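You operate a simulated robot arm through the tools that you are given. There is no shell and no other tool. Be economical: measure what you need, move in short steps, check, and stop when the job is done.

You are at the controls of a simulated robot arm. One attempt, no reset.

TASK
Take the cotton reel from the top of the dining table and put it on top of the empty can there. Then stack the blue paint bottle from the top of the dining table on top of the yellow paint bottle.

The check looks at the end state, three seconds after you hand in, the way a careful person would. Anything else that was tipped, shoved, dropped, spilled or broken makes it a failure.

THE ROBOT
A 6-joint arm with a two-finger parallel gripper, fixed in place. Base frame: the origin is at the foot of the arm, x ahead of it, y to its left, z up; the work surface is at about z = 0. Readings come in cm, degrees, newtons and seconds.
With the tool pointing down near the work surface it reaches from about 14 to 58 cm from the base axis. Its first joint turns from -66.0 to 66.0 degrees. Payload 2.1 kg.
The tool frame sits at the grasp point between the pads (the TCP): z along the fingers, y along the line on which they close. The tips reach 3 cm beyond it. The gripper opens to 9.4 cm. The fingers are 2.8 cm wide and 1 cm thick; the gripper's body (5 by 9.6 cm) begins 5.5 cm behind the TCP.
Orientation is that of the tool frame in the base frame, as [roll, pitch, yaw] about the fixed x, y, z axes, in that order (R = Rz(yaw) Ry(pitch) Rx(roll)). With the fingers straight down and closing along the base's y, the tool's x points along the base's -x, its y along +y and its z along -z.

THE INTERFACE
- The arm moves only by the tool send_rows. Its argument "motion" is a list of rows, each a list of 7 numbers: the shift along the tool's x, y, z in units of 250 mm (1.0 is 250 mm), then the turn, a rotation vector about the tool's x, y, z in units of 90 degrees (1.0 is 90 degrees), then the opening, from 0 (shut) to 1 (fully open). In form: [[tx, ty, tz, wx, wy, wz, jaw], ...]. A call has 1 to 8 rows; each row is the pose to reach, as a shift and turn from the pose commanded when the call began, along the tool's axes at that moment. A call with a number of a shift or a turn outside -1 to 1 is refused whole. A row lasts 0.2 s, in which the tool goes at most 5 cm and 8.6 degrees; a call with a longer step from one row to the next is refused whole, and so is a gripper value outside its range. Where a pose cannot be reached the arm comes as near as it can. A force on the tool above 40 N (or 10 N above the force at the start of the call, whichever is more), or a blocked arm, ends the call early, and 0.2 s more pass. The fingers move at their own pace (about 7.2 cm/s each) and stop on an object; they squeeze with about 26 N. The grip force told is the motor's: it shows also when the fingers shut on nothing. Time passes only in rows, and 0.2 s behind the last, so rows that repeat a pose let the fingers close. The reply holds the time, the measured pose of the TCP, the force on the tool along the base axes, the opening and the grip force, in the units named above and with some noise.
- Cameras (640 x 400 px; columns grow to the right, rows downward): "scene" is fixed at [5.6, -35.92, 50.47]; the picture's right is [0.83, -0.56, 0.00], its down [-0.24, -0.35, -0.90] and it looks along [0.51, 0.75, -0.43] (base axes); focal length 304 px, centre (320, 200). "wrist" rides on the gripper at [-3.7, 0, -5.8] in the tool frame; the picture's right is [0.00, -1.00, 0.00], its down [0.97, 0.00, -0.24] and it looks along [0.24, 0.00, 0.97] (tool axes); focal length 218 px, centre (320, 200).
- camera(camera): a new picture of that camera. The clock stands still meanwhile.
- pixel_to_xyz(camera, pixels): there is no depth. For up to 12 entries [column, row, z] of the newest picture of that camera ("zoom" is the newest enlarged one), the place [x, y] in the base frame at which the ray of that pixel passes the height z, good to about 0.3 cm, but the place of the scene camera against the robot may be out by one fixed shift of up to 1.2 cm in any direction. The clock stands still meanwhile.
- enlarge(camera, box): a new picture of the part [left, top, right, bottom] of that camera's present view, enlarged. The clock stands still meanwhile.
- job_done(): hands the job in; it is judged then, once.

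Work in short steps. Measure before you move; look again where a grasp or a placing could have gone wrong, and mend it. You have 80 turns and 54 pictures in all, those below and enlarged ones among them. Open the gripper and draw the arm clear of the work before you hand the job in, unless the task says otherwise; then end with one line.

The tools are called after "Emit:" as a command line: name --pt "numbers of a row" for each row, then --argument value for the rest, lists and objects as JSON in quotes. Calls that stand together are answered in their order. send_rows: Moves the arm, as the interface text tells. Its arguments: {"type":"object","properties":{"motion":{"type":"array","items":{"type":"array","items":{"type":"number"}}}},"required":["motion"]} The other tools are called the same way: camera (camera) takes a picture; pixel_to_xyz (camera, pixels) gives the place at which the rays of pixels pass given heights; enlarge (camera, box) takes an enlarged picture of a part of a camera's view; job_done () hands the job in.

At the start:

```text
clock: 0.0
ee_pos: [24.31, 18.93, 34.26]
orientation: [180.0, -0.1, 180.0]
ft_force: [0.4, 1.0, 0.3]
gripper_width: 9.39
grip_force: 0.2
```

scene: 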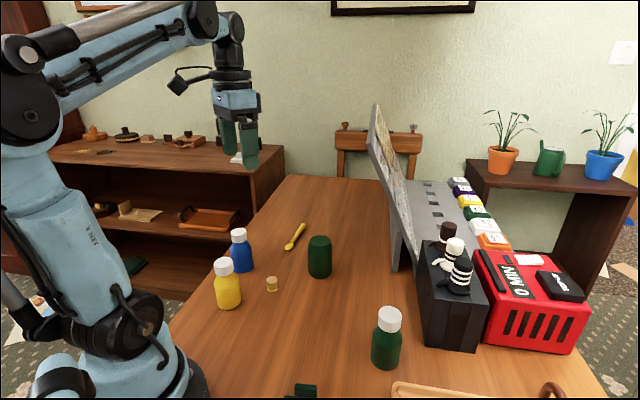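
wrist: 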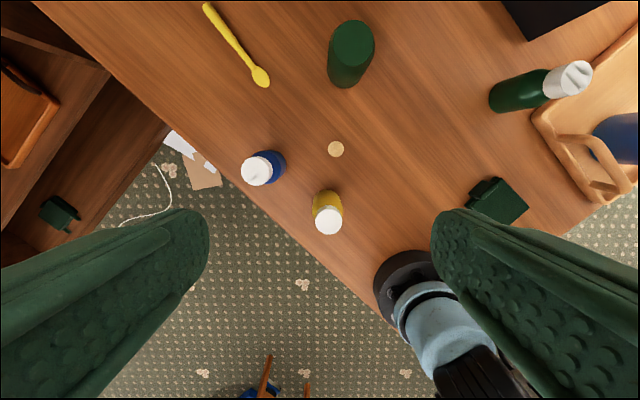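

The small reel appears near scene (272,284) and the green can near (320,257). I'll enlarge to check both.

Emit:
enlarge --camera "scene" --box '[190, 210, 350, 310]'

Emit:
enlarge --camera "wrist" --box '[220, 10, 412, 250]'

```text
4.00 times, centred on (270, 260) of scene
```

zoom: 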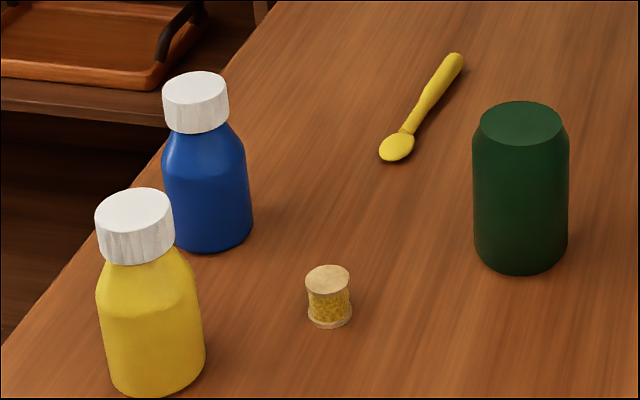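

```text
1.67 times, centred on (316, 130) of wrist
```

zoom: 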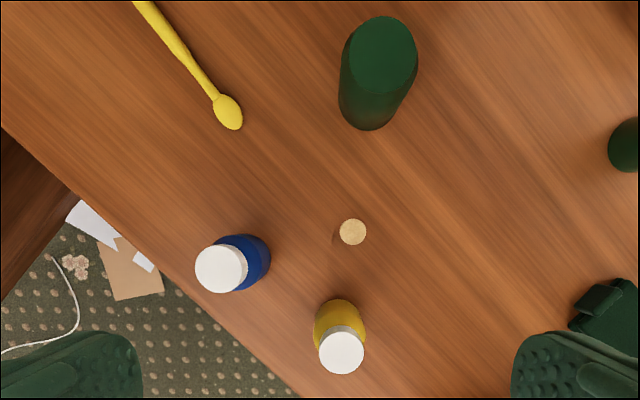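

I'll measure objects in both cameras at table height and at guessed tops.

Emit:
pixel_to_xyz --camera "wrist" --pixels '[[336, 149, 2.2], [352, 42, 9], [352, 42, 11], [346, 86, 0], [255, 172, 8], [255, 172, 10], [328, 221, 8], [328, 221, 10], [328, 149, 2.2], [344, 149, 2.2], [240, 172, 8], [270, 172, 8]]'

Emit:
pixel_to_xyz --camera "scene" --pixels '[[272, 279.5, 2.2], [320, 240, 9], [320, 240, 11], [320, 278, 0], [239, 231, 8], [239, 231, 10], [223.5, 262, 8], [223.5, 262, 10], [241, 272, 0], [229, 308, 0], [272, 291.5, 0], [272, 279.5, 3]]'

```text
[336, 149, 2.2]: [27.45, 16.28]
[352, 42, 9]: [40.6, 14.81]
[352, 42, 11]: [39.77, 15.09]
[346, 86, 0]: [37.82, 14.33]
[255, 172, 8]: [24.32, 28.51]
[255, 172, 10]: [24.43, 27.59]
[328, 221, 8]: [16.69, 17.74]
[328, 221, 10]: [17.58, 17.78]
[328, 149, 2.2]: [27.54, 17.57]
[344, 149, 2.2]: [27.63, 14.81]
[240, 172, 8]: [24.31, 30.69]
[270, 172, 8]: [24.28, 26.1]
```

```text
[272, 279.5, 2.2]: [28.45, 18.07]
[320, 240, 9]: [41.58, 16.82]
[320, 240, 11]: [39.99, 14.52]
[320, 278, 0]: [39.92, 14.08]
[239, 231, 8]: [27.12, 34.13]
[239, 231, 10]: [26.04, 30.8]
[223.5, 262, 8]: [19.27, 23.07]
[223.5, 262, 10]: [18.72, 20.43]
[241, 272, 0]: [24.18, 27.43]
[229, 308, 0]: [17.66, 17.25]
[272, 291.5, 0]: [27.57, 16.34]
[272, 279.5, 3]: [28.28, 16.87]
```

The reel is at about (27.6,16.3), 3 cm tall. The can is about 11 cm tall at (39.7,15.1) and the bottles about 12 cm. I'll move above the reel to z=15 and look again.

Emit:
send_rows --pt "-0.026 -0.02 0.154 0 0 0 1" --pt "-0.052 -0.04 0.308 0 0 0 1" --pt "-0.078 -0.06 0.462 0 0 0 1" --pt "-0.104 -0.08 0.616 0 0 0 1" --pt "-0.13 -0.102 0.77 0 0 0 0.8" --pt "-0.13 -0.102 0.77 0 0 0 0.8"

Emit:
camera --camera "wrist"

```text
clock: 1.4
ee_pos: [27.6, 16.41, 15.08]
orientation: [-180.0, 0.0, -179.9]
ft_force: [0.4, 0.3, -0.3]
gripper_width: 7.52
grip_force: 0.0
```

```text
49 pictures are left
```

wrist: 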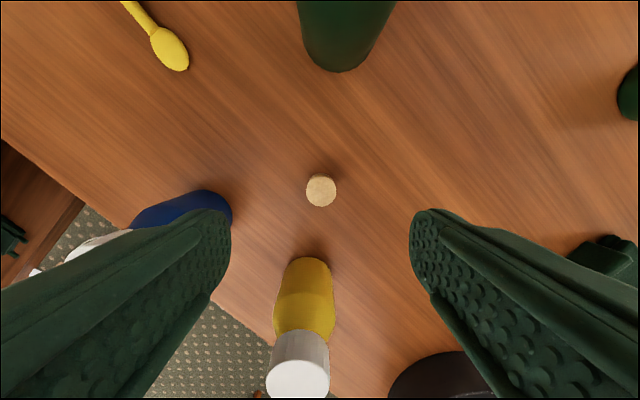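

The reel's top is at wrist (321,191). I'll get its place and the bottle bases.

Emit:
pixel_to_xyz --camera "wrist" --pixels '[[321, 191, 3], [306, 191, 3], [336, 191, 3], [321, 174, 3], [321, 207, 3], [321, 174, 0], [340, 72, 0], [304, 257, 0], [274, 300, 5], [335, 300, 5], [298, 380, 12], [230, 200, 0]]'

```text
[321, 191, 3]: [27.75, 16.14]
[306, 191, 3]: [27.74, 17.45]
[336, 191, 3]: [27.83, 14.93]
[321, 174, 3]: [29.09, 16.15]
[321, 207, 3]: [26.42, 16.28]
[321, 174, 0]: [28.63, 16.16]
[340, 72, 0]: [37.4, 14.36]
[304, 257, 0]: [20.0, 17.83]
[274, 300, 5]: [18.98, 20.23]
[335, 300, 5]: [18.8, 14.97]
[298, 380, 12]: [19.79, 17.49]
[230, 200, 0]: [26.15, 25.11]
```

Reel centre is (27.7,16.2), about 2.6 cm wide. I'll descend to TCP z≈3.7 with the tips just above the table.

Emit:
send_rows --pt "-0.004 -0.008 0.15 0 0 0 0.7" --pt "-0.004 -0.008 0.3 0 0 0 0.7" --pt "-0.004 -0.008 0.41 0 0 0 0.7" --pt "-0.004 -0.008 0.455 0 0 0 0.7" --pt "-0.004 -0.008 0.455 0 0 0 0.7"

Emit:
camera --camera "wrist"

```text
clock: 2.6
ee_pos: [27.77, 16.3, 3.71]
orientation: [180.0, -0.1, -180.0]
ft_force: [-0.3, 0.7, 0.4]
gripper_width: 6.61
grip_force: 0.0
```

```text
48 pictures are left
```

wrist: 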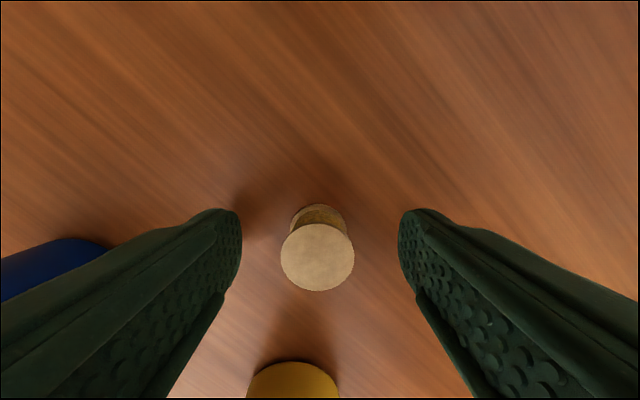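

The reel at (318,257) sits centred between the pads, so I'll close.

Emit:
send_rows --pt "0 0 0 0 0 0 0.4" --pt "0 0 0 0 0 0 0.2" --pt "0 0 0 0 0 0 0.1" --pt "0 0 0 0 0 0 0.1"

Emit:
camera --camera "wrist"

```text
clock: 3.6
ee_pos: [27.74, 16.23, 3.74]
orientation: [-180.0, 0.0, 180.0]
ft_force: [0.4, 0.2, 1.5]
gripper_width: 2.37
grip_force: 26.1
```

```text
47 pictures are left
```

wrist: 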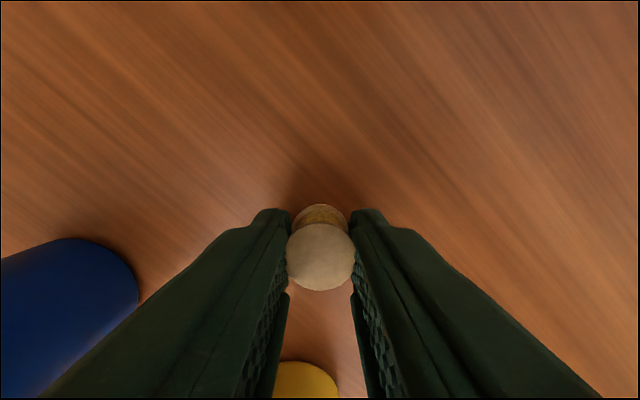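

The reel is held at 2.37 cm with 26 N. I'll lift it straight up to about z=22 and look at the can.

Emit:
send_rows --pt "0 0 -0.08 0 0 0 0.1" --pt "0 0 -0.22 0 0 0 0.1" --pt "0 0 -0.38 0 0 0 0.1" --pt "0 0 -0.54 0 0 0 0.1" --pt "0 0 -0.68 0 0 0 0.1" --pt "0 0 -0.74 0 0 0 0.1" --pt "0 0 -0.74 0 0 0 0.1"

Emit:
camera --camera "wrist"

Emit:
camera --camera "scene"

```text
clock: 5.2
ee_pos: [27.74, 16.1, 22.19]
orientation: [180.0, -0.1, -179.9]
ft_force: [0.1, 0.2, 0.0]
gripper_width: 2.34
grip_force: 25.8
```

```text
46 pictures are left
```

wrist: 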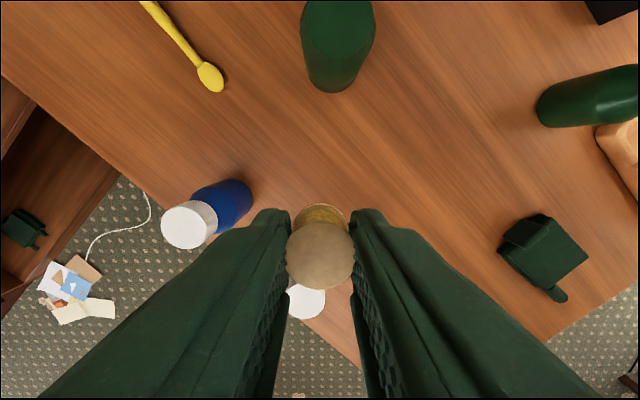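

```text
45 pictures are left
```

scene: 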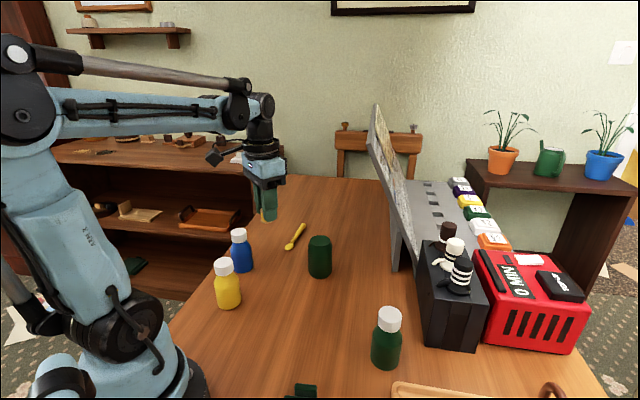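

The can's top is cut off at the picture's top edge, around (337,30). I'll move to (35,15.2) at the same height to see it fully.

Emit:
send_rows --pt "-0.1 -0.012 0 0 0 0 0.1" --pt "-0.22 -0.024 0 0 0 0 0.1" --pt "-0.29 -0.036 0 0 0 0 0.1" --pt "-0.29 -0.036 0 0 0 0 0.1"

Emit:
camera --camera "wrist"

```text
clock: 6.2
ee_pos: [35.07, 15.28, 22.25]
orientation: [-179.9, 0.1, -180.0]
ft_force: [0.3, 0.4, -0.4]
gripper_width: 2.32
grip_force: 26.3
```

```text
44 pictures are left
```

wrist: 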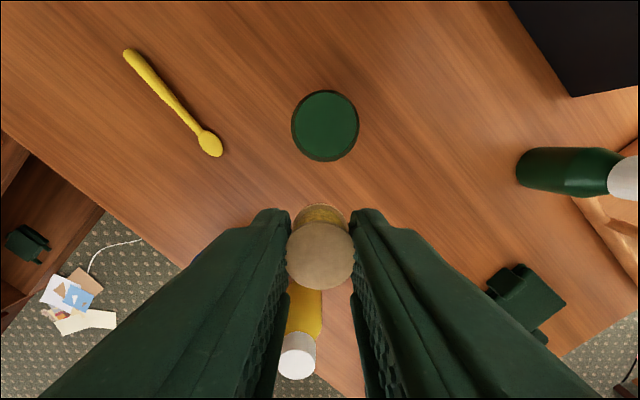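

The can's lid centre is at wrist (325,125), almost below the camera. I'll read it out at several heights.

Emit:
pixel_to_xyz --camera "wrist" --pixels '[[325, 125, 9], [325, 125, 10], [325, 125, 11], [325, 125, 12], [291, 125, 10], [359, 125, 10]]'

Emit:
enlarge --camera "scene" --box '[240, 200, 400, 300]'

```text
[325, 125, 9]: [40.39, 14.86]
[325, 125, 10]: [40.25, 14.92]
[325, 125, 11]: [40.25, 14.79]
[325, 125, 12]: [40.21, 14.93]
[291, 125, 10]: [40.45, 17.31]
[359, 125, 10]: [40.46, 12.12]
```

```text
4.00 times, centred on (320, 250) of scene
```

zoom: 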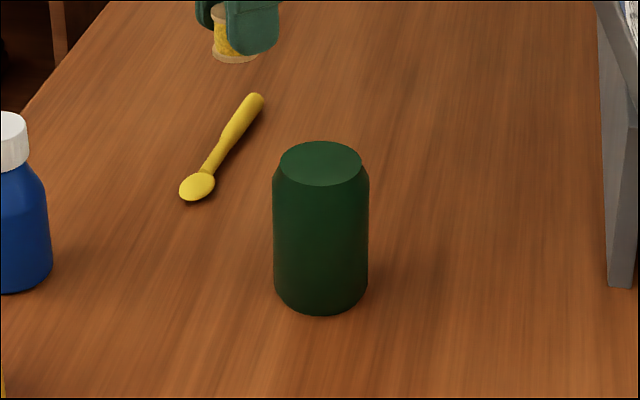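

The can is at (40.25,14.9), between about 9.7 and 10.8 cm tall. I'll go above it with TCP z=16, which puts the reel bottom near 12.3, and check.

Emit:
send_rows --pt "-0.1 -0.007 0 0 0 0 0.1" --pt "-0.207 -0.015 0 0 0 0 0.1" --pt "-0.207 -0.015 0.12 0 0 0 0.1" --pt "-0.207 -0.015 0.21 0 0 0 0.1" --pt "-0.207 -0.015 0.25 0 0 0 0.1" --pt "-0.207 -0.015 0.25 0 0 0 0.1"

Emit:
enlarge --camera "scene" --box '[240, 180, 400, 280]'

Emit:
camera --camera "wrist"

```text
clock: 7.6
ee_pos: [39.95, 14.74, 15.83]
orientation: [179.9, 0.0, -180.0]
ft_force: [-0.2, 0.1, 0.3]
gripper_width: 2.33
grip_force: 26.2
```

```text
4.00 times, centred on (320, 230) of scene
```

zoom: 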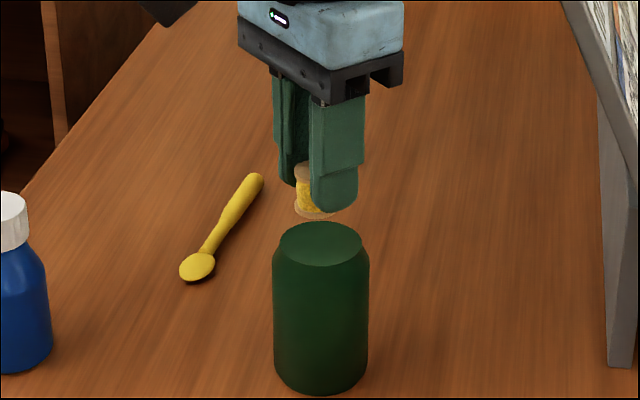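

```text
41 pictures are left
```

wrist: 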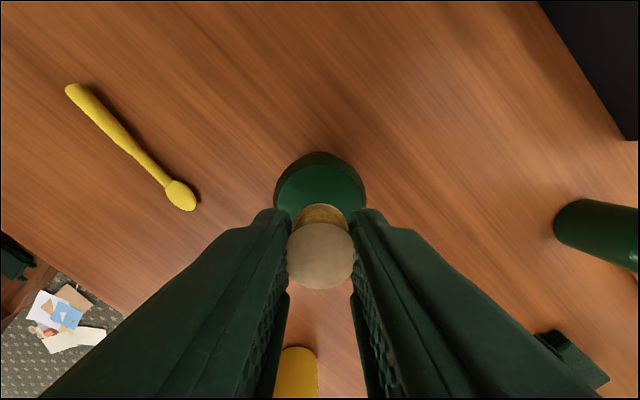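

In the zoom, the reel bottom (318,212) is about 32 px, roughly 2 cm, above the lid centre (321,244) and lined up with it. I'll descend 1.7 cm and check.

Emit:
send_rows --pt "-0.006 0.002 0.03 0 0 0 0.1" --pt "-0.006 0.002 0.055 0 0 0 0.1" --pt "-0.006 0.002 0.066 0 0 0 0.1" --pt "-0.006 0.002 0.066 0 0 0 0.1"

Emit:
enlarge --camera "scene" --box '[280, 205, 360, 255]'

```text
clock: 8.6
ee_pos: [40.27, 14.96, 14.2]
orientation: [180.0, 0.1, -180.0]
ft_force: [-0.3, -0.3, -0.5]
gripper_width: 2.32
grip_force: 26.4
```

```text
8.00 times, centred on (320, 230) of scene
```

zoom: 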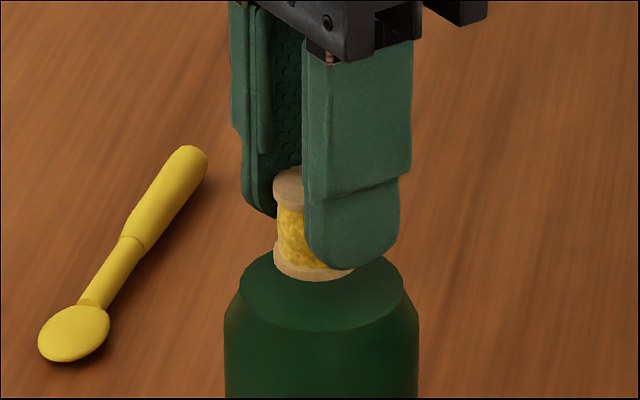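

The reel bottom centre is about (314,262) against the lid at (321,290), a gap of around 0.8 cm. I'll descend 0.6 cm, then 1 mm steps.

Emit:
send_rows --pt "0 0 0.014 0 0 0 0.1" --pt "0 0 0.024 0 0 0 0.1" --pt "0 0 0.024 0 0 0 0.1"

Emit:
send_rows --pt "0 0 0.004 0 0 0 0.1" --pt "0 0 0.004 0 0 0 0.1"

Emit:
enlarge --camera "scene" --box '[280, 205, 360, 255]'

```text
clock: 9.4
ee_pos: [40.39, 14.85, 13.62]
orientation: [180.0, 0.0, -180.0]
ft_force: [0.5, 0.1, -0.9]
gripper_width: 2.32
grip_force: 25.8
```

```text
clock: 10.0
ee_pos: [40.32, 14.95, 13.5]
orientation: [180.0, 0.0, 180.0]
ft_force: [-0.2, 0.1, -1.0]
gripper_width: 2.33
grip_force: 26.4
```

```text
8.00 times, centred on (320, 230) of scene
```

zoom: 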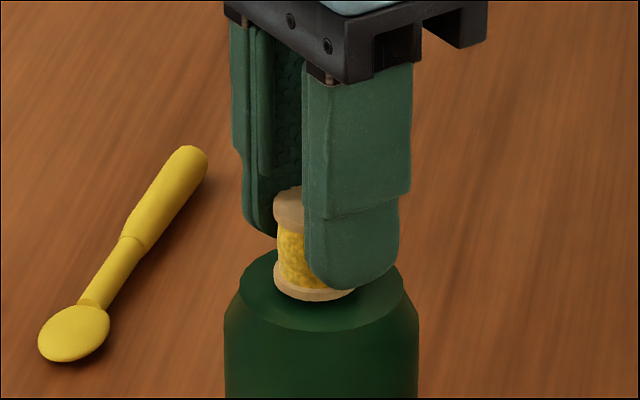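

No contact yet; about 0.2–0.3 cm remains. I'll continue in 1 mm steps, watching force.

Emit:
send_rows --pt "0 0 0.005 0 0 0 0.1" --pt "0 0 0.005 0 0 0 0.1"

Emit:
send_rows --pt "0 0 0.004 0 0 0 0.1" --pt "0 0 0.004 0 0 0 0.1"

Emit:
enlarge --camera "scene" --box '[280, 205, 360, 255]'

```text
clock: 10.6
ee_pos: [40.24, 14.97, 13.48]
orientation: [-180.0, -0.1, -180.0]
ft_force: [0.2, -0.9, -0.7]
gripper_width: 2.37
grip_force: 25.8
```

```text
clock: 11.2
ee_pos: [40.29, 15.05, 13.26]
orientation: [-180.0, -0.1, -180.0]
ft_force: [0.2, -0.5, -0.6]
gripper_width: 2.4
grip_force: 26.1
```

```text
8.00 times, centred on (320, 230) of scene
```

zoom: 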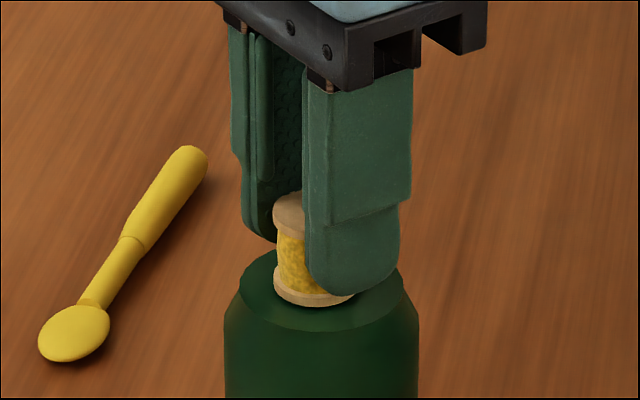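

There is still a hair of gap, with the reel base at about (314,286). I'll continue with 1 mm steps.

Emit:
send_rows --pt "0 0 0.004 0 0 0 0.1" --pt "0 0 0.004 0 0 0 0.1"

Emit:
send_rows --pt "0 0 0.004 0 0 0 0.1" --pt "0 0 0.004 0 0 0 0.1"

```text
clock: 11.8
ee_pos: [40.27, 14.96, 13.29]
orientation: [180.0, 0.1, -180.0]
ft_force: [0.0, 0.4, 13.1]
gripper_width: 2.42
grip_force: 26.0
```

```text
clock: 12.4
ee_pos: [40.35, 15.06, 13.11]
orientation: [179.9, 0.1, -179.9]
ft_force: [-0.8, -0.2, 20.0]
gripper_width: 2.41
grip_force: 25.9
```

Contact at 13–20 N. I'll back off 1 mm, open, and rise straight up.

Emit:
send_rows --pt "0 0 -0.005 0 0 0 0.1" --pt "0 0 -0.005 0 0 0 0.3" --pt "0 0 -0.005 0 0 0 0.5" --pt "0 0 -0.005 0 0 0 0.7" --pt "0 0 -0.005 0 0 0 0.7"

Emit:
enlarge --camera "scene" --box '[280, 205, 360, 255]'

```text
clock: 13.6
ee_pos: [40.29, 14.99, 13.25]
orientation: [180.0, 0.1, -180.0]
ft_force: [0.0, -0.4, -0.2]
gripper_width: 6.59
grip_force: 0.0
```

```text
8.00 times, centred on (320, 230) of scene
```

zoom: 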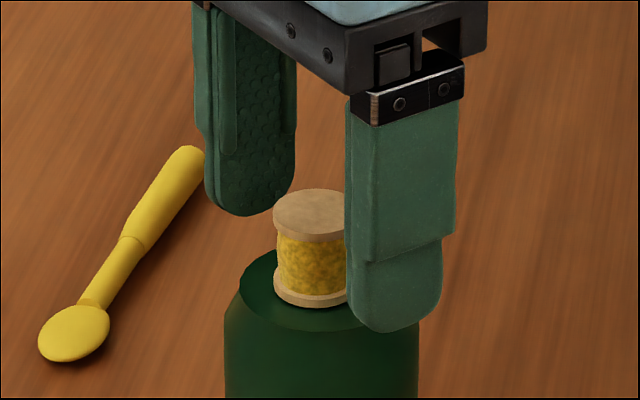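

The reel stands upright on the lid. I'll rise straight up to z≈26.

Emit:
send_rows --pt "0 0 -0.05 0 0 0 0.7" --pt "0 0 -0.18 0 0 0 0.7" --pt "0 0 -0.34 0 0 0 0.7" --pt "0 0 -0.5 0 0 0 0.7" --pt "0 0 -0.5 0 0 0 0.7"

Emit:
camera --camera "wrist"

Emit:
enlarge --camera "scene" --box '[190, 210, 350, 310]'

```text
clock: 14.8
ee_pos: [40.33, 14.91, 25.79]
orientation: [180.0, 0.1, 179.9]
ft_force: [0.0, -0.2, 0.1]
gripper_width: 6.6
grip_force: 0.0
```

```text
36 pictures are left
```

wrist: 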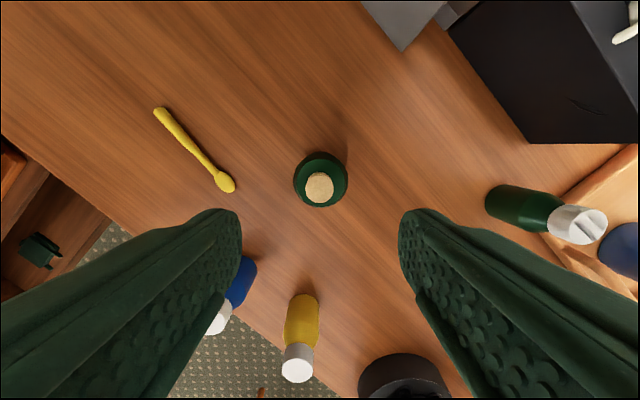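

```text
4.00 times, centred on (270, 260) of scene
```

zoom: 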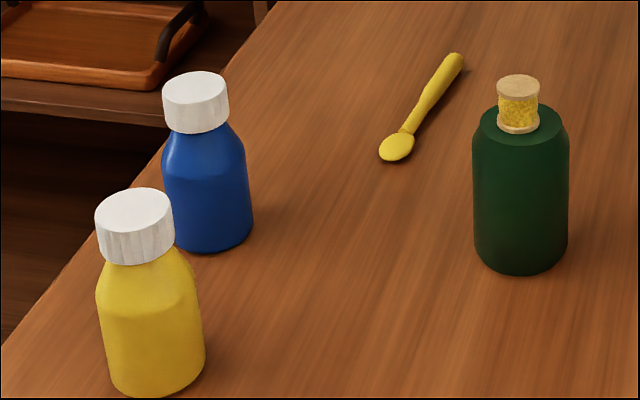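

Next I'll put the wrist camera above the blue bottle, going to about (21,27,28).

Emit:
send_rows --pt "0.12 0.08 -0.04 0 0 0 0.8" --pt "0.27 0.17 -0.08 0 0 0 0.9" --pt "0.42 0.265 -0.08 0 0 0 1" --pt "0.57 0.36 -0.08 0 0 0 1" --pt "0.7 0.44 -0.08 0 0 0 1" --pt "0.772 0.484 -0.08 0 0 0 1" --pt "0.772 0.484 -0.08 0 0 0 1"

Emit:
camera --camera "wrist"

```text
clock: 16.4
ee_pos: [20.97, 27.02, 27.67]
orientation: [-180.0, 0.0, -180.0]
ft_force: [-0.4, -0.1, -0.8]
gripper_width: 9.4
grip_force: 0.1
```

```text
34 pictures are left
```

wrist: 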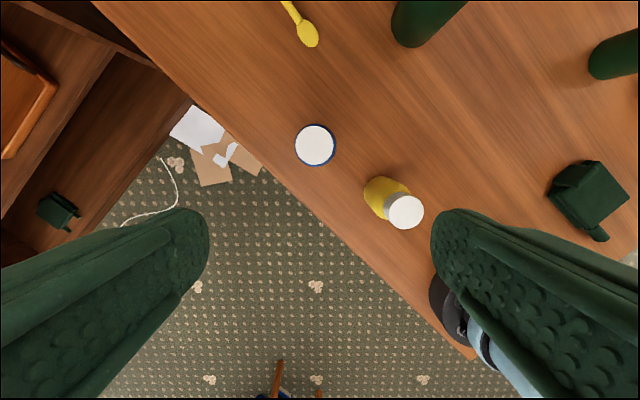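

The blue cap at (315.5,145) is nearly at the nadir, and the yellow cap is at (404,212). I'll measure both.

Emit:
pixel_to_xyz --camera "wrist" --pixels '[[315.5, 145, 10], [315.5, 145, 12], [295, 145, 11], [336, 145, 11], [404, 212, 10], [404, 212, 11], [404, 212, 12], [365, 188, 0]]'

```text
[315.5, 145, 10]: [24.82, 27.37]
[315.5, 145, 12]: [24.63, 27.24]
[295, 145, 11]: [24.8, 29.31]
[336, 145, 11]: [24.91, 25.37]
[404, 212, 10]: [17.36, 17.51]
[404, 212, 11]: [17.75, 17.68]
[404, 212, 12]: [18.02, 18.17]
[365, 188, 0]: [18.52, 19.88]
```

Blue is at (24.8,27.3) and yellow at about (17.8,17.8), both about 11.3 cm tall. I'll go above blue with TCP z=16, tips at 13.

Emit:
send_rows --pt "-0.06 0.004 0.12 0 0 0 1" --pt "-0.11 0.008 0.26 0 0 0 1" --pt "-0.153 0.011 0.4 0 0 0 1" --pt "-0.153 0.011 0.467 0 0 0 1" --pt "-0.153 0.011 0.467 0 0 0 1"

Emit:
camera --camera "wrist"

Emit:
camera --camera "scene"

```text
clock: 17.6
ee_pos: [24.82, 27.29, 16.0]
orientation: [180.0, 0.1, -180.0]
ft_force: [-0.3, -0.2, -0.2]
gripper_width: 9.41
grip_force: 0.1
```

```text
33 pictures are left
```

wrist: 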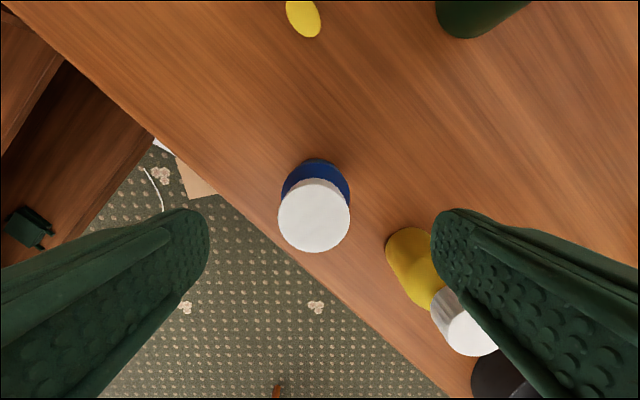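

```text
32 pictures are left
```

scene: 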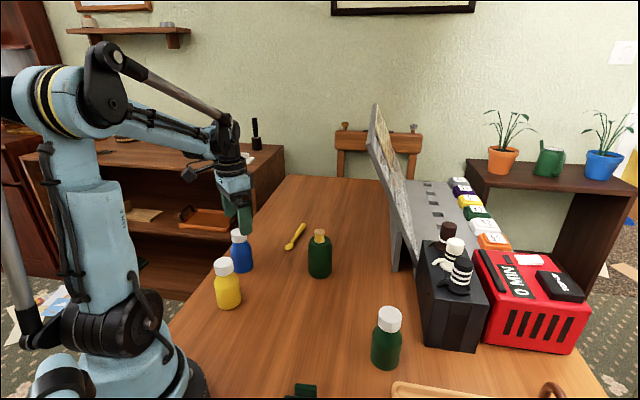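

The cap is centred at (314,215) here; I'll refine it with the tool.

Emit:
pixel_to_xyz --camera "wrist" --pixels '[[314, 215, 11.3], [278, 212, 11], [350, 212, 11], [314, 252, 11.3], [314, 178, 11.3], [278, 180, 7], [350, 180, 7], [408, 290, 5]]'

```text
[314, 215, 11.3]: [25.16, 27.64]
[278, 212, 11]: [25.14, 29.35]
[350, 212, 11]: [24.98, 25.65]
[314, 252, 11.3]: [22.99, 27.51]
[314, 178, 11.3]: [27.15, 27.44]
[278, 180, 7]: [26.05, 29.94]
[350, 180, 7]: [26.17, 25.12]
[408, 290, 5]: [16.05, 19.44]
```

Blue centre is (25.0,27.5). I'll descend to TCP z=6.8, leaving 1 cm between palm and cap.

Emit:
send_rows --pt "-0.008 0.008 0.08 0 0 0 1" --pt "-0.008 0.008 0.18 0 0 0 1" --pt "-0.008 0.008 0.28 0 0 0 1" --pt "-0.008 0.008 0.34 0 0 0 1" --pt "-0.008 0.008 0.366 0 0 0 1" --pt "-0.008 0.008 0.366 0 0 0 1"

Emit:
camera --camera "wrist"

Emit:
enlarge --camera "scene" --box '[180, 170, 340, 310]'

```text
clock: 19.0
ee_pos: [25.07, 27.48, 6.83]
orientation: [-180.0, 0.0, -179.9]
ft_force: [-0.2, -0.6, 0.0]
gripper_width: 9.4
grip_force: 0.1
```

```text
31 pictures are left
```

wrist: 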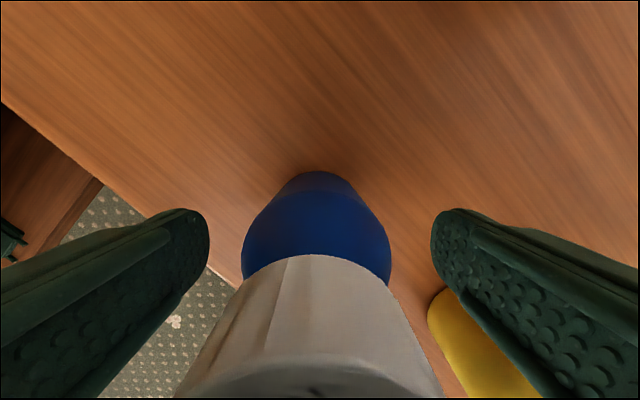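

```text
2.86 times, centred on (260, 240) of scene
```

zoom: 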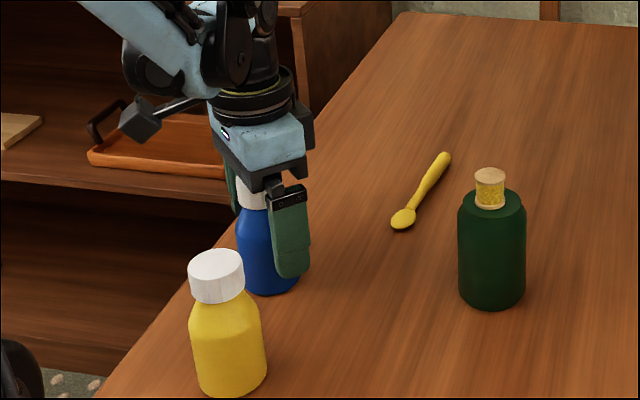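

The bottle spans columns 243–391, so it is centred between the pads. I'll close gently in steps.

Emit:
send_rows --pt "0 0 0 0 0 0 0.8" --pt "0 0 0 0 0 0 0.65" --pt "0 0 0 0 0 0 0.5" --pt "0 0 0 0 0 0 0.4" --pt "0 0 0 0 0 0 0.4"

Emit:
camera --camera "wrist"

```text
clock: 20.2
ee_pos: [24.96, 27.47, 6.94]
orientation: [180.0, 0.0, -180.0]
ft_force: [-0.2, -1.3, 0.8]
gripper_width: 5.12
grip_force: 25.9
```

```text
29 pictures are left
```

wrist: 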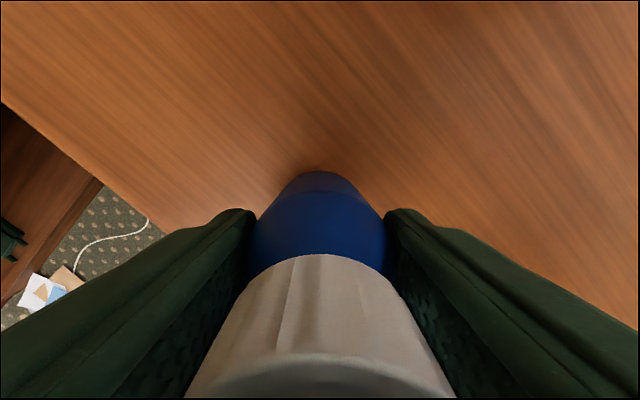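

Held at 5.12 cm with 26 N. I'll lift straight to z≈23.5, which puts the bottle bottom near 16.6.

Emit:
send_rows --pt "0 0 -0.03 0 0 0 0.3" --pt "0 0 -0.11 0 0 0 0.3" --pt "0 0 -0.23 0 0 0 0.3" --pt "0 0 -0.36 0 0 0 0.3" --pt "0 0 -0.5 0 0 0 0.3" --pt "0 0 -0.62 0 0 0 0.3" --pt "0 0 -0.665 0 0 0 0.3" --pt "0 0 -0.665 0 0 0 0.3"

Emit:
camera --camera "wrist"

Emit:
camera --camera "scene"

```text
clock: 22.0
ee_pos: [25.0, 27.47, 23.65]
orientation: [180.0, -0.1, -180.0]
ft_force: [-0.2, 0.9, -1.9]
gripper_width: 5.11
grip_force: 26.5
```

```text
28 pictures are left
```

wrist: 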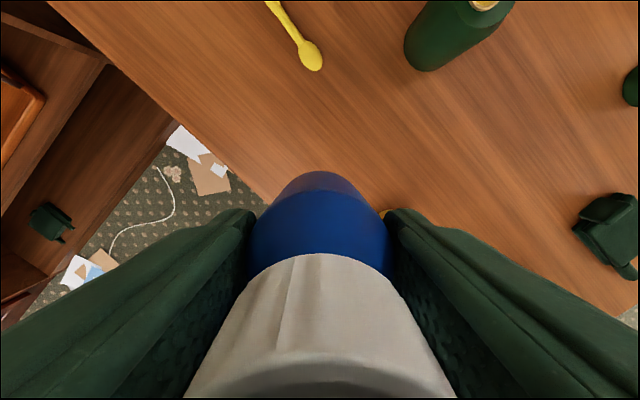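

```text
27 pictures are left
```

scene: 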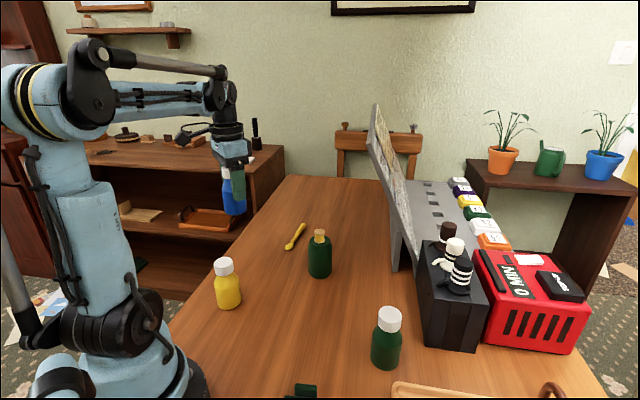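

The grip is firm. I'll move back to about (13.8,17.8) so the wrist camera looks straight down at the yellow bottle, with the held bottle's bottom staying at 16.8.

Emit:
send_rows --pt "0.05 -0.04 0 0 0 0 0.3" --pt "0.14 -0.12 0 0 0 0 0.3" --pt "0.24 -0.208 0 0 0 0 0.3" --pt "0.34 -0.295 0 0 0 0 0.3" --pt "0.42 -0.364 0 0 0 0 0.3" --pt "0.448 -0.388 0 0 0 0 0.3" --pt "0.448 -0.388 0 0 0 0 0.3"

Emit:
camera --camera "wrist"

```text
clock: 23.6
ee_pos: [13.86, 17.86, 23.62]
orientation: [-179.9, 0.0, 180.0]
ft_force: [-0.7, -0.5, -2.6]
gripper_width: 5.1
grip_force: 25.7
```

```text
26 pictures are left
```

wrist: 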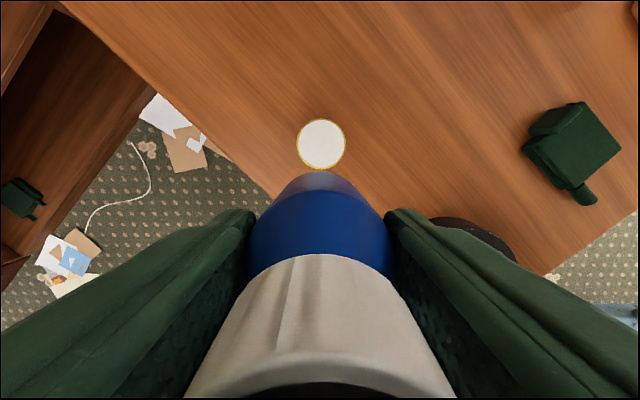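

The yellow cap is centred at (321,144.5), directly under the camera. I'll measure it.

Emit:
pixel_to_xyz --camera "wrist" --pixels '[[321, 144.5, 11.3], [321, 144.5, 11.3], [321, 144.5, 10.5], [321, 144.5, 12], [298, 144, 11.3], [345, 144, 11.3], [321, 121, 11.3], [321, 168, 11.3]]'

Emit:
enlarge --camera "wrist" --box '[270, 100, 370, 200]'

```text
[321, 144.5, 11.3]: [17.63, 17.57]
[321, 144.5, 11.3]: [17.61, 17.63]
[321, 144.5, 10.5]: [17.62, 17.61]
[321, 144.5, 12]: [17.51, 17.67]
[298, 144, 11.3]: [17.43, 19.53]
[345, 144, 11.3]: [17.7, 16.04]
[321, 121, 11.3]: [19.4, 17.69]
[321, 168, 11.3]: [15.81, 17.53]
```

```text
4.00 times, centred on (320, 150) of wrist
```

zoom: 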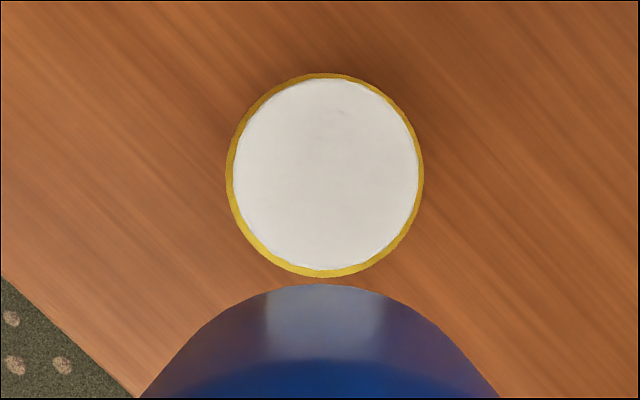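

Yellow is at (17.63,17.63). I'll move the blue bottle over it, down to TCP z≈19.6 (about 1.4 cm of gap), and check from the side.

Emit:
send_rows --pt "-0.05 -0.003 0 0 0 0 0.3" --pt "-0.12 -0.006 0 0 0 0 0.3" --pt "-0.157 -0.009 0 0 0 0 0.3" --pt "-0.157 -0.009 0.06 0 0 0 0.3" --pt "-0.157 -0.009 0.13 0 0 0 0.3" --pt "-0.157 -0.009 0.16 0 0 0 0.3" --pt "-0.157 -0.009 0.16 0 0 0 0.3"

Emit:
enlarge --camera "scene" --box '[170, 210, 290, 320]'

Emit:
camera --camera "wrist"

```text
clock: 25.2
ee_pos: [17.77, 17.61, 19.46]
orientation: [-179.9, 0.0, 179.9]
ft_force: [-0.7, 0.2, -1.4]
gripper_width: 5.12
grip_force: 26.2
```

```text
3.64 times, centred on (230, 265) of scene
```

zoom: 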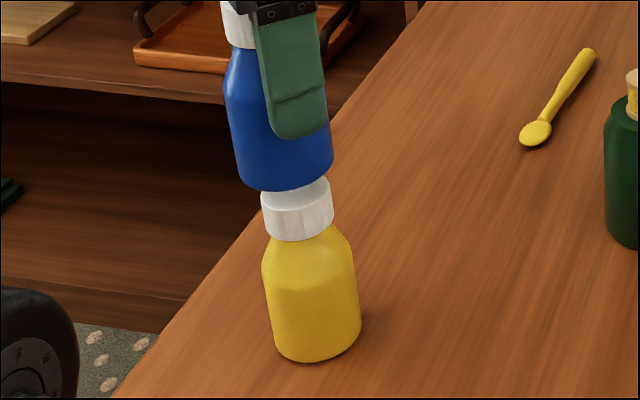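

```text
23 pictures are left
```

wrist: 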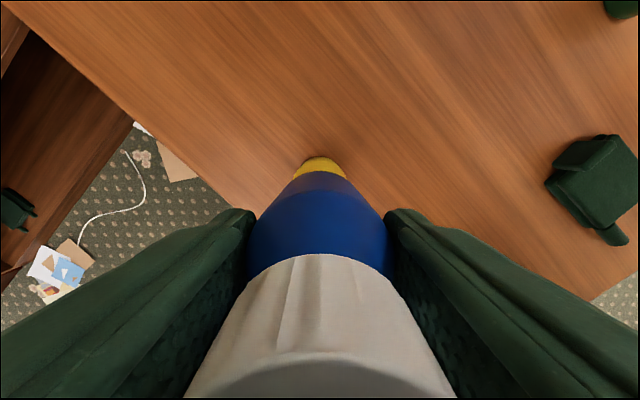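

From the side, blue seems maybe 0.3–0.5 cm left of the yellow axis. I'll lower 0.8 cm and zoom for a precise comparison.

Emit:
send_rows --pt "0 0 0.016 0 0 0 0.3" --pt "0 0 0.03 0 0 0 0.3" --pt "0 0 0.03 0 0 0 0.3"

Emit:
enlarge --camera "scene" --box '[170, 225, 290, 300]'

```text
clock: 26.0
ee_pos: [17.64, 17.56, 18.8]
orientation: [180.0, 0.0, -180.0]
ft_force: [-0.5, 0.5, -1.8]
gripper_width: 5.08
grip_force: 26.3
```

```text
5.33 times, centred on (230, 262) of scene
```

zoom: 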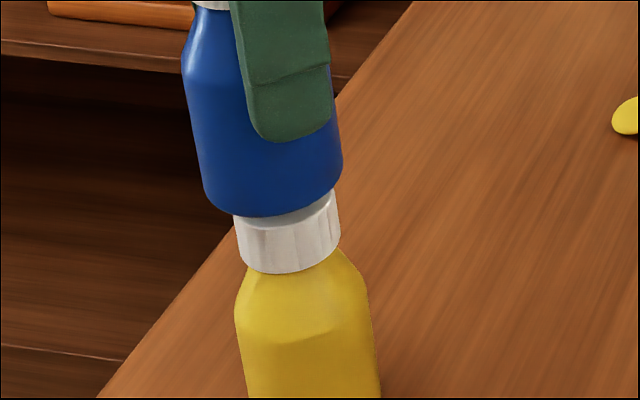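

Blue's base centre is (274,182) against the projected yellow axis (281,182), so about 0.28 cm left. I'll shift +0.2 x, −0.12 y and lower 0.3 cm.

Emit:
send_rows --pt "-0.008 -0.005 0 0 0 0 0.3" --pt "-0.008 -0.005 0.006 0 0 0 0.3" --pt "-0.008 -0.005 0.012 0 0 0 0.3" --pt "-0.008 -0.005 0.012 0 0 0 0.3"

Emit:
enlarge --camera "scene" --box '[170, 225, 290, 300]'

```text
clock: 27.0
ee_pos: [17.98, 17.47, 18.38]
orientation: [-180.0, 0.0, -180.0]
ft_force: [0.6, -0.1, -2.6]
gripper_width: 5.08
grip_force: 26.1
```

```text
5.33 times, centred on (230, 262) of scene
```

zoom: 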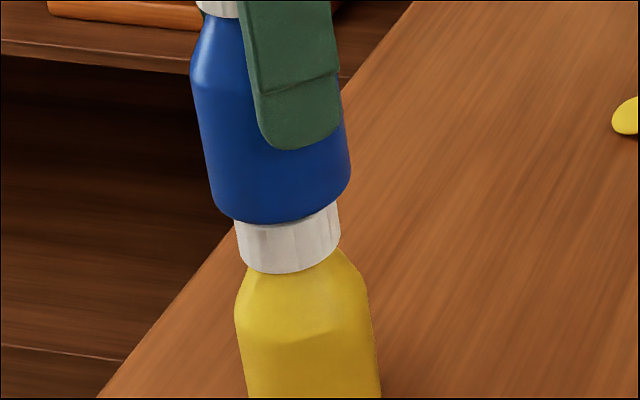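

Blue's base centre (282,190) now lies on the yellow axis. I'll lower in 1 mm steps until contact.

Emit:
send_rows --pt "0 0 0.005 0 0 0 0.3" --pt "0 0 0.005 0 0 0 0.3"

Emit:
send_rows --pt "0 0 0.004 0 0 0 0.3" --pt "0 0 0.004 0 0 0 0.3"

```text
clock: 27.6
ee_pos: [18.03, 17.39, 18.32]
orientation: [179.9, 0.0, -180.0]
ft_force: [0.1, 0.3, -2.2]
gripper_width: 5.1
grip_force: 26.0
```

```text
clock: 28.2
ee_pos: [17.94, 17.52, 18.31]
orientation: [-180.0, 0.0, -180.0]
ft_force: [0.5, 1.2, -2.6]
gripper_width: 5.12
grip_force: 25.7
```

No contact yet (−2.6 N is just the bottle's weight). I'll continue down.

Emit:
send_rows --pt "0 0 0.004 0 0 0 0.3" --pt "0 0 0.004 0 0 0 0.3"

Emit:
enlarge --camera "scene" --box '[170, 225, 290, 300]'

```text
clock: 28.8
ee_pos: [18.07, 17.46, 18.16]
orientation: [180.0, 0.0, 179.9]
ft_force: [-0.2, 0.3, -0.8]
gripper_width: 5.08
grip_force: 25.8
```

```text
5.33 times, centred on (230, 262) of scene
```

zoom: 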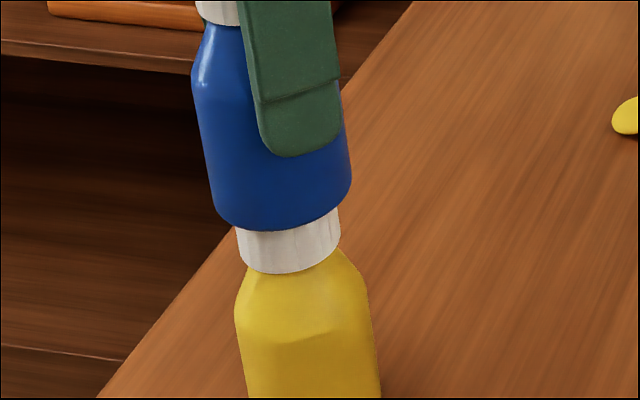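

Roughly 0.2 cm seems left (blue base centre row ~198 against cap top ~204). Two more 1 mm steps.

Emit:
send_rows --pt "0 0 0.004 0 0 0 0.3" --pt "0 0 0.004 0 0 0 0.3"

Emit:
send_rows --pt "0 0 0.003 0 0 0 0.3" --pt "0 0 0.003 0 0 0 0.3"

```text
clock: 29.4
ee_pos: [17.95, 17.37, 18.15]
orientation: [180.0, 0.0, 180.0]
ft_force: [0.0, 0.4, -2.1]
gripper_width: 5.12
grip_force: 25.7
```

```text
clock: 30.0
ee_pos: [18.06, 17.5, 17.91]
orientation: [-180.0, 0.0, 180.0]
ft_force: [-0.1, 0.6, -2.4]
gripper_width: 5.1
grip_force: 26.3
```

Still free; another small step or two.

Emit:
send_rows --pt "0 0 0.003 0 0 0 0.3" --pt "0 0 0.003 0 0 0 0.3"

Emit:
enlarge --camera "scene" --box '[170, 225, 290, 300]'

```text
clock: 30.6
ee_pos: [18.02, 17.52, 18.01]
orientation: [180.0, 0.0, 179.9]
ft_force: [-0.9, -0.5, 11.6]
gripper_width: 5.09
grip_force: 26.2
```

```text
5.33 times, centred on (230, 262) of scene
```

zoom: 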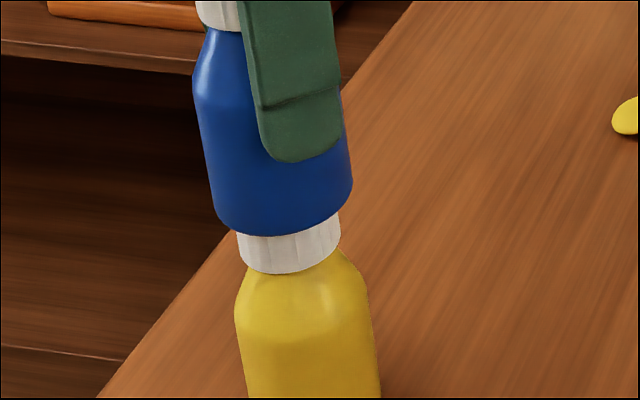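

Contact at about 14 N with blue centred on the cap. I'll ease off half a millimetre and open gradually.

Emit:
send_rows --pt "0 0 -0.002 0 0 0 0.45" --pt "0 0 -0.002 0 0 0 0.52" --pt "0 0 -0.002 0 0 0 0.56" --pt "0 0 -0.002 0 0 0 0.6" --pt "0 0 -0.002 0 0 0 0.7" --pt "0 0 -0.002 0 0 0 0.85" --pt "0 0 -0.002 0 0 0 0.95" --pt "0 0 -0.002 0 0 0 0.95"

Emit:
enlarge --camera "scene" --box '[150, 190, 310, 320]'

Emit:
camera --camera "wrist"

```text
clock: 32.4
ee_pos: [17.98, 17.51, 17.94]
orientation: [-180.0, 0.1, -180.0]
ft_force: [-0.3, -0.6, 0.4]
gripper_width: 8.92
grip_force: 0.1
```

```text
3.08 times, centred on (230, 255) of scene
```

zoom: 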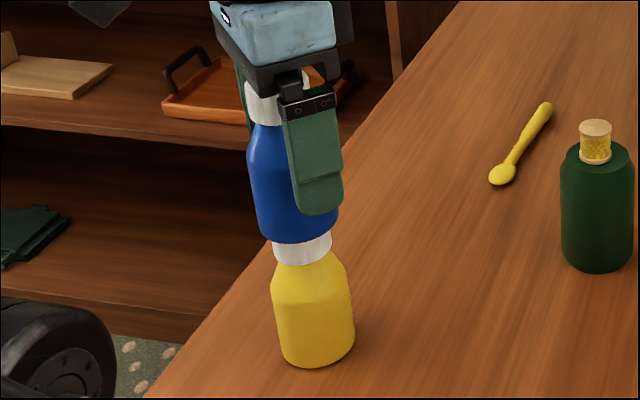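

```text
17 pictures are left
```

wrist: 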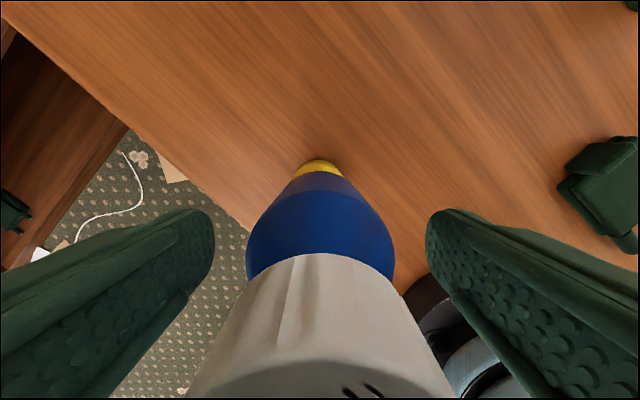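

The stack stands freely with pads clear on both sides. I'll rise straight up 14 cm slowly.

Emit:
send_rows --pt "0 0 -0.04 0 0 0 1" --pt "0 0 -0.12 0 0 0 1" --pt "0 0 -0.22 0 0 0 1" --pt "0 0 -0.34 0 0 0 1" --pt "0 0 -0.46 0 0 0 1" --pt "0 0 -0.56 0 0 0 1" --pt "0 0 -0.56 0 0 0 1"

Emit:
camera --camera "scene"

```text
clock: 34.0
ee_pos: [17.84, 17.49, 32.09]
orientation: [-180.0, 0.0, 180.0]
ft_force: [-0.6, -0.1, 0.6]
gripper_width: 9.4
grip_force: 0.0
```

```text
16 pictures are left
```

scene: 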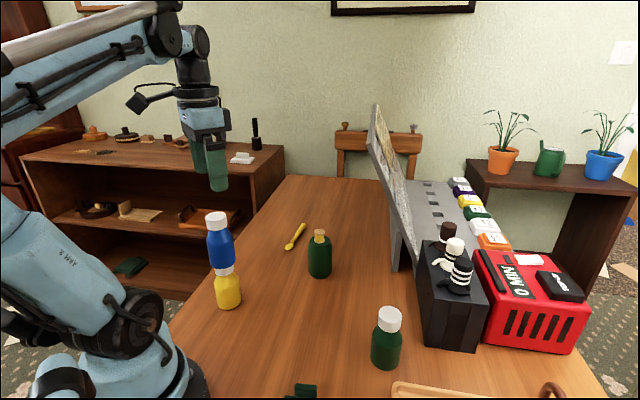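

Both stacks stand. I'll draw the arm aside at height and take a last check.

Emit:
send_rows --pt "-0.06 0.04 -0.04 0 0 0 1" --pt "-0.18 0.1 -0.08 0 0 0 1" --pt "-0.3 0.16 -0.08 0 0 0 1" --pt "-0.36 0.2 -0.08 0 0 0 1" --pt "-0.36 0.2 -0.08 0 0 0 1"

Emit:
enlarge --camera "scene" --box '[180, 190, 360, 320]'

```text
clock: 35.2
ee_pos: [26.98, 22.5, 33.99]
orientation: [179.9, 0.0, 180.0]
ft_force: [-0.7, 0.5, 0.4]
gripper_width: 9.41
grip_force: 0.1
```

```text
3.08 times, centred on (270, 255) of scene
```

zoom: 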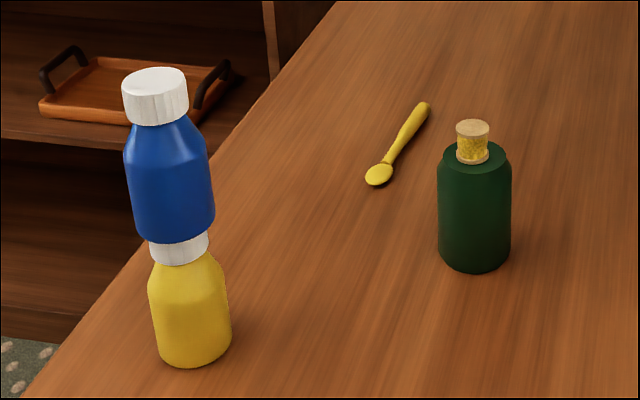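

The reel is on the can, the blue bottle is on the yellow one, and the arm is clear, so I'm handing in.

Emit:
job_done

```text
The job is handed in.
```

The cotton reel is on top of the empty can and the blue paint bottle is stacked on the yellow one; both were standing upright, with nothing else disturbed, when I handed in.
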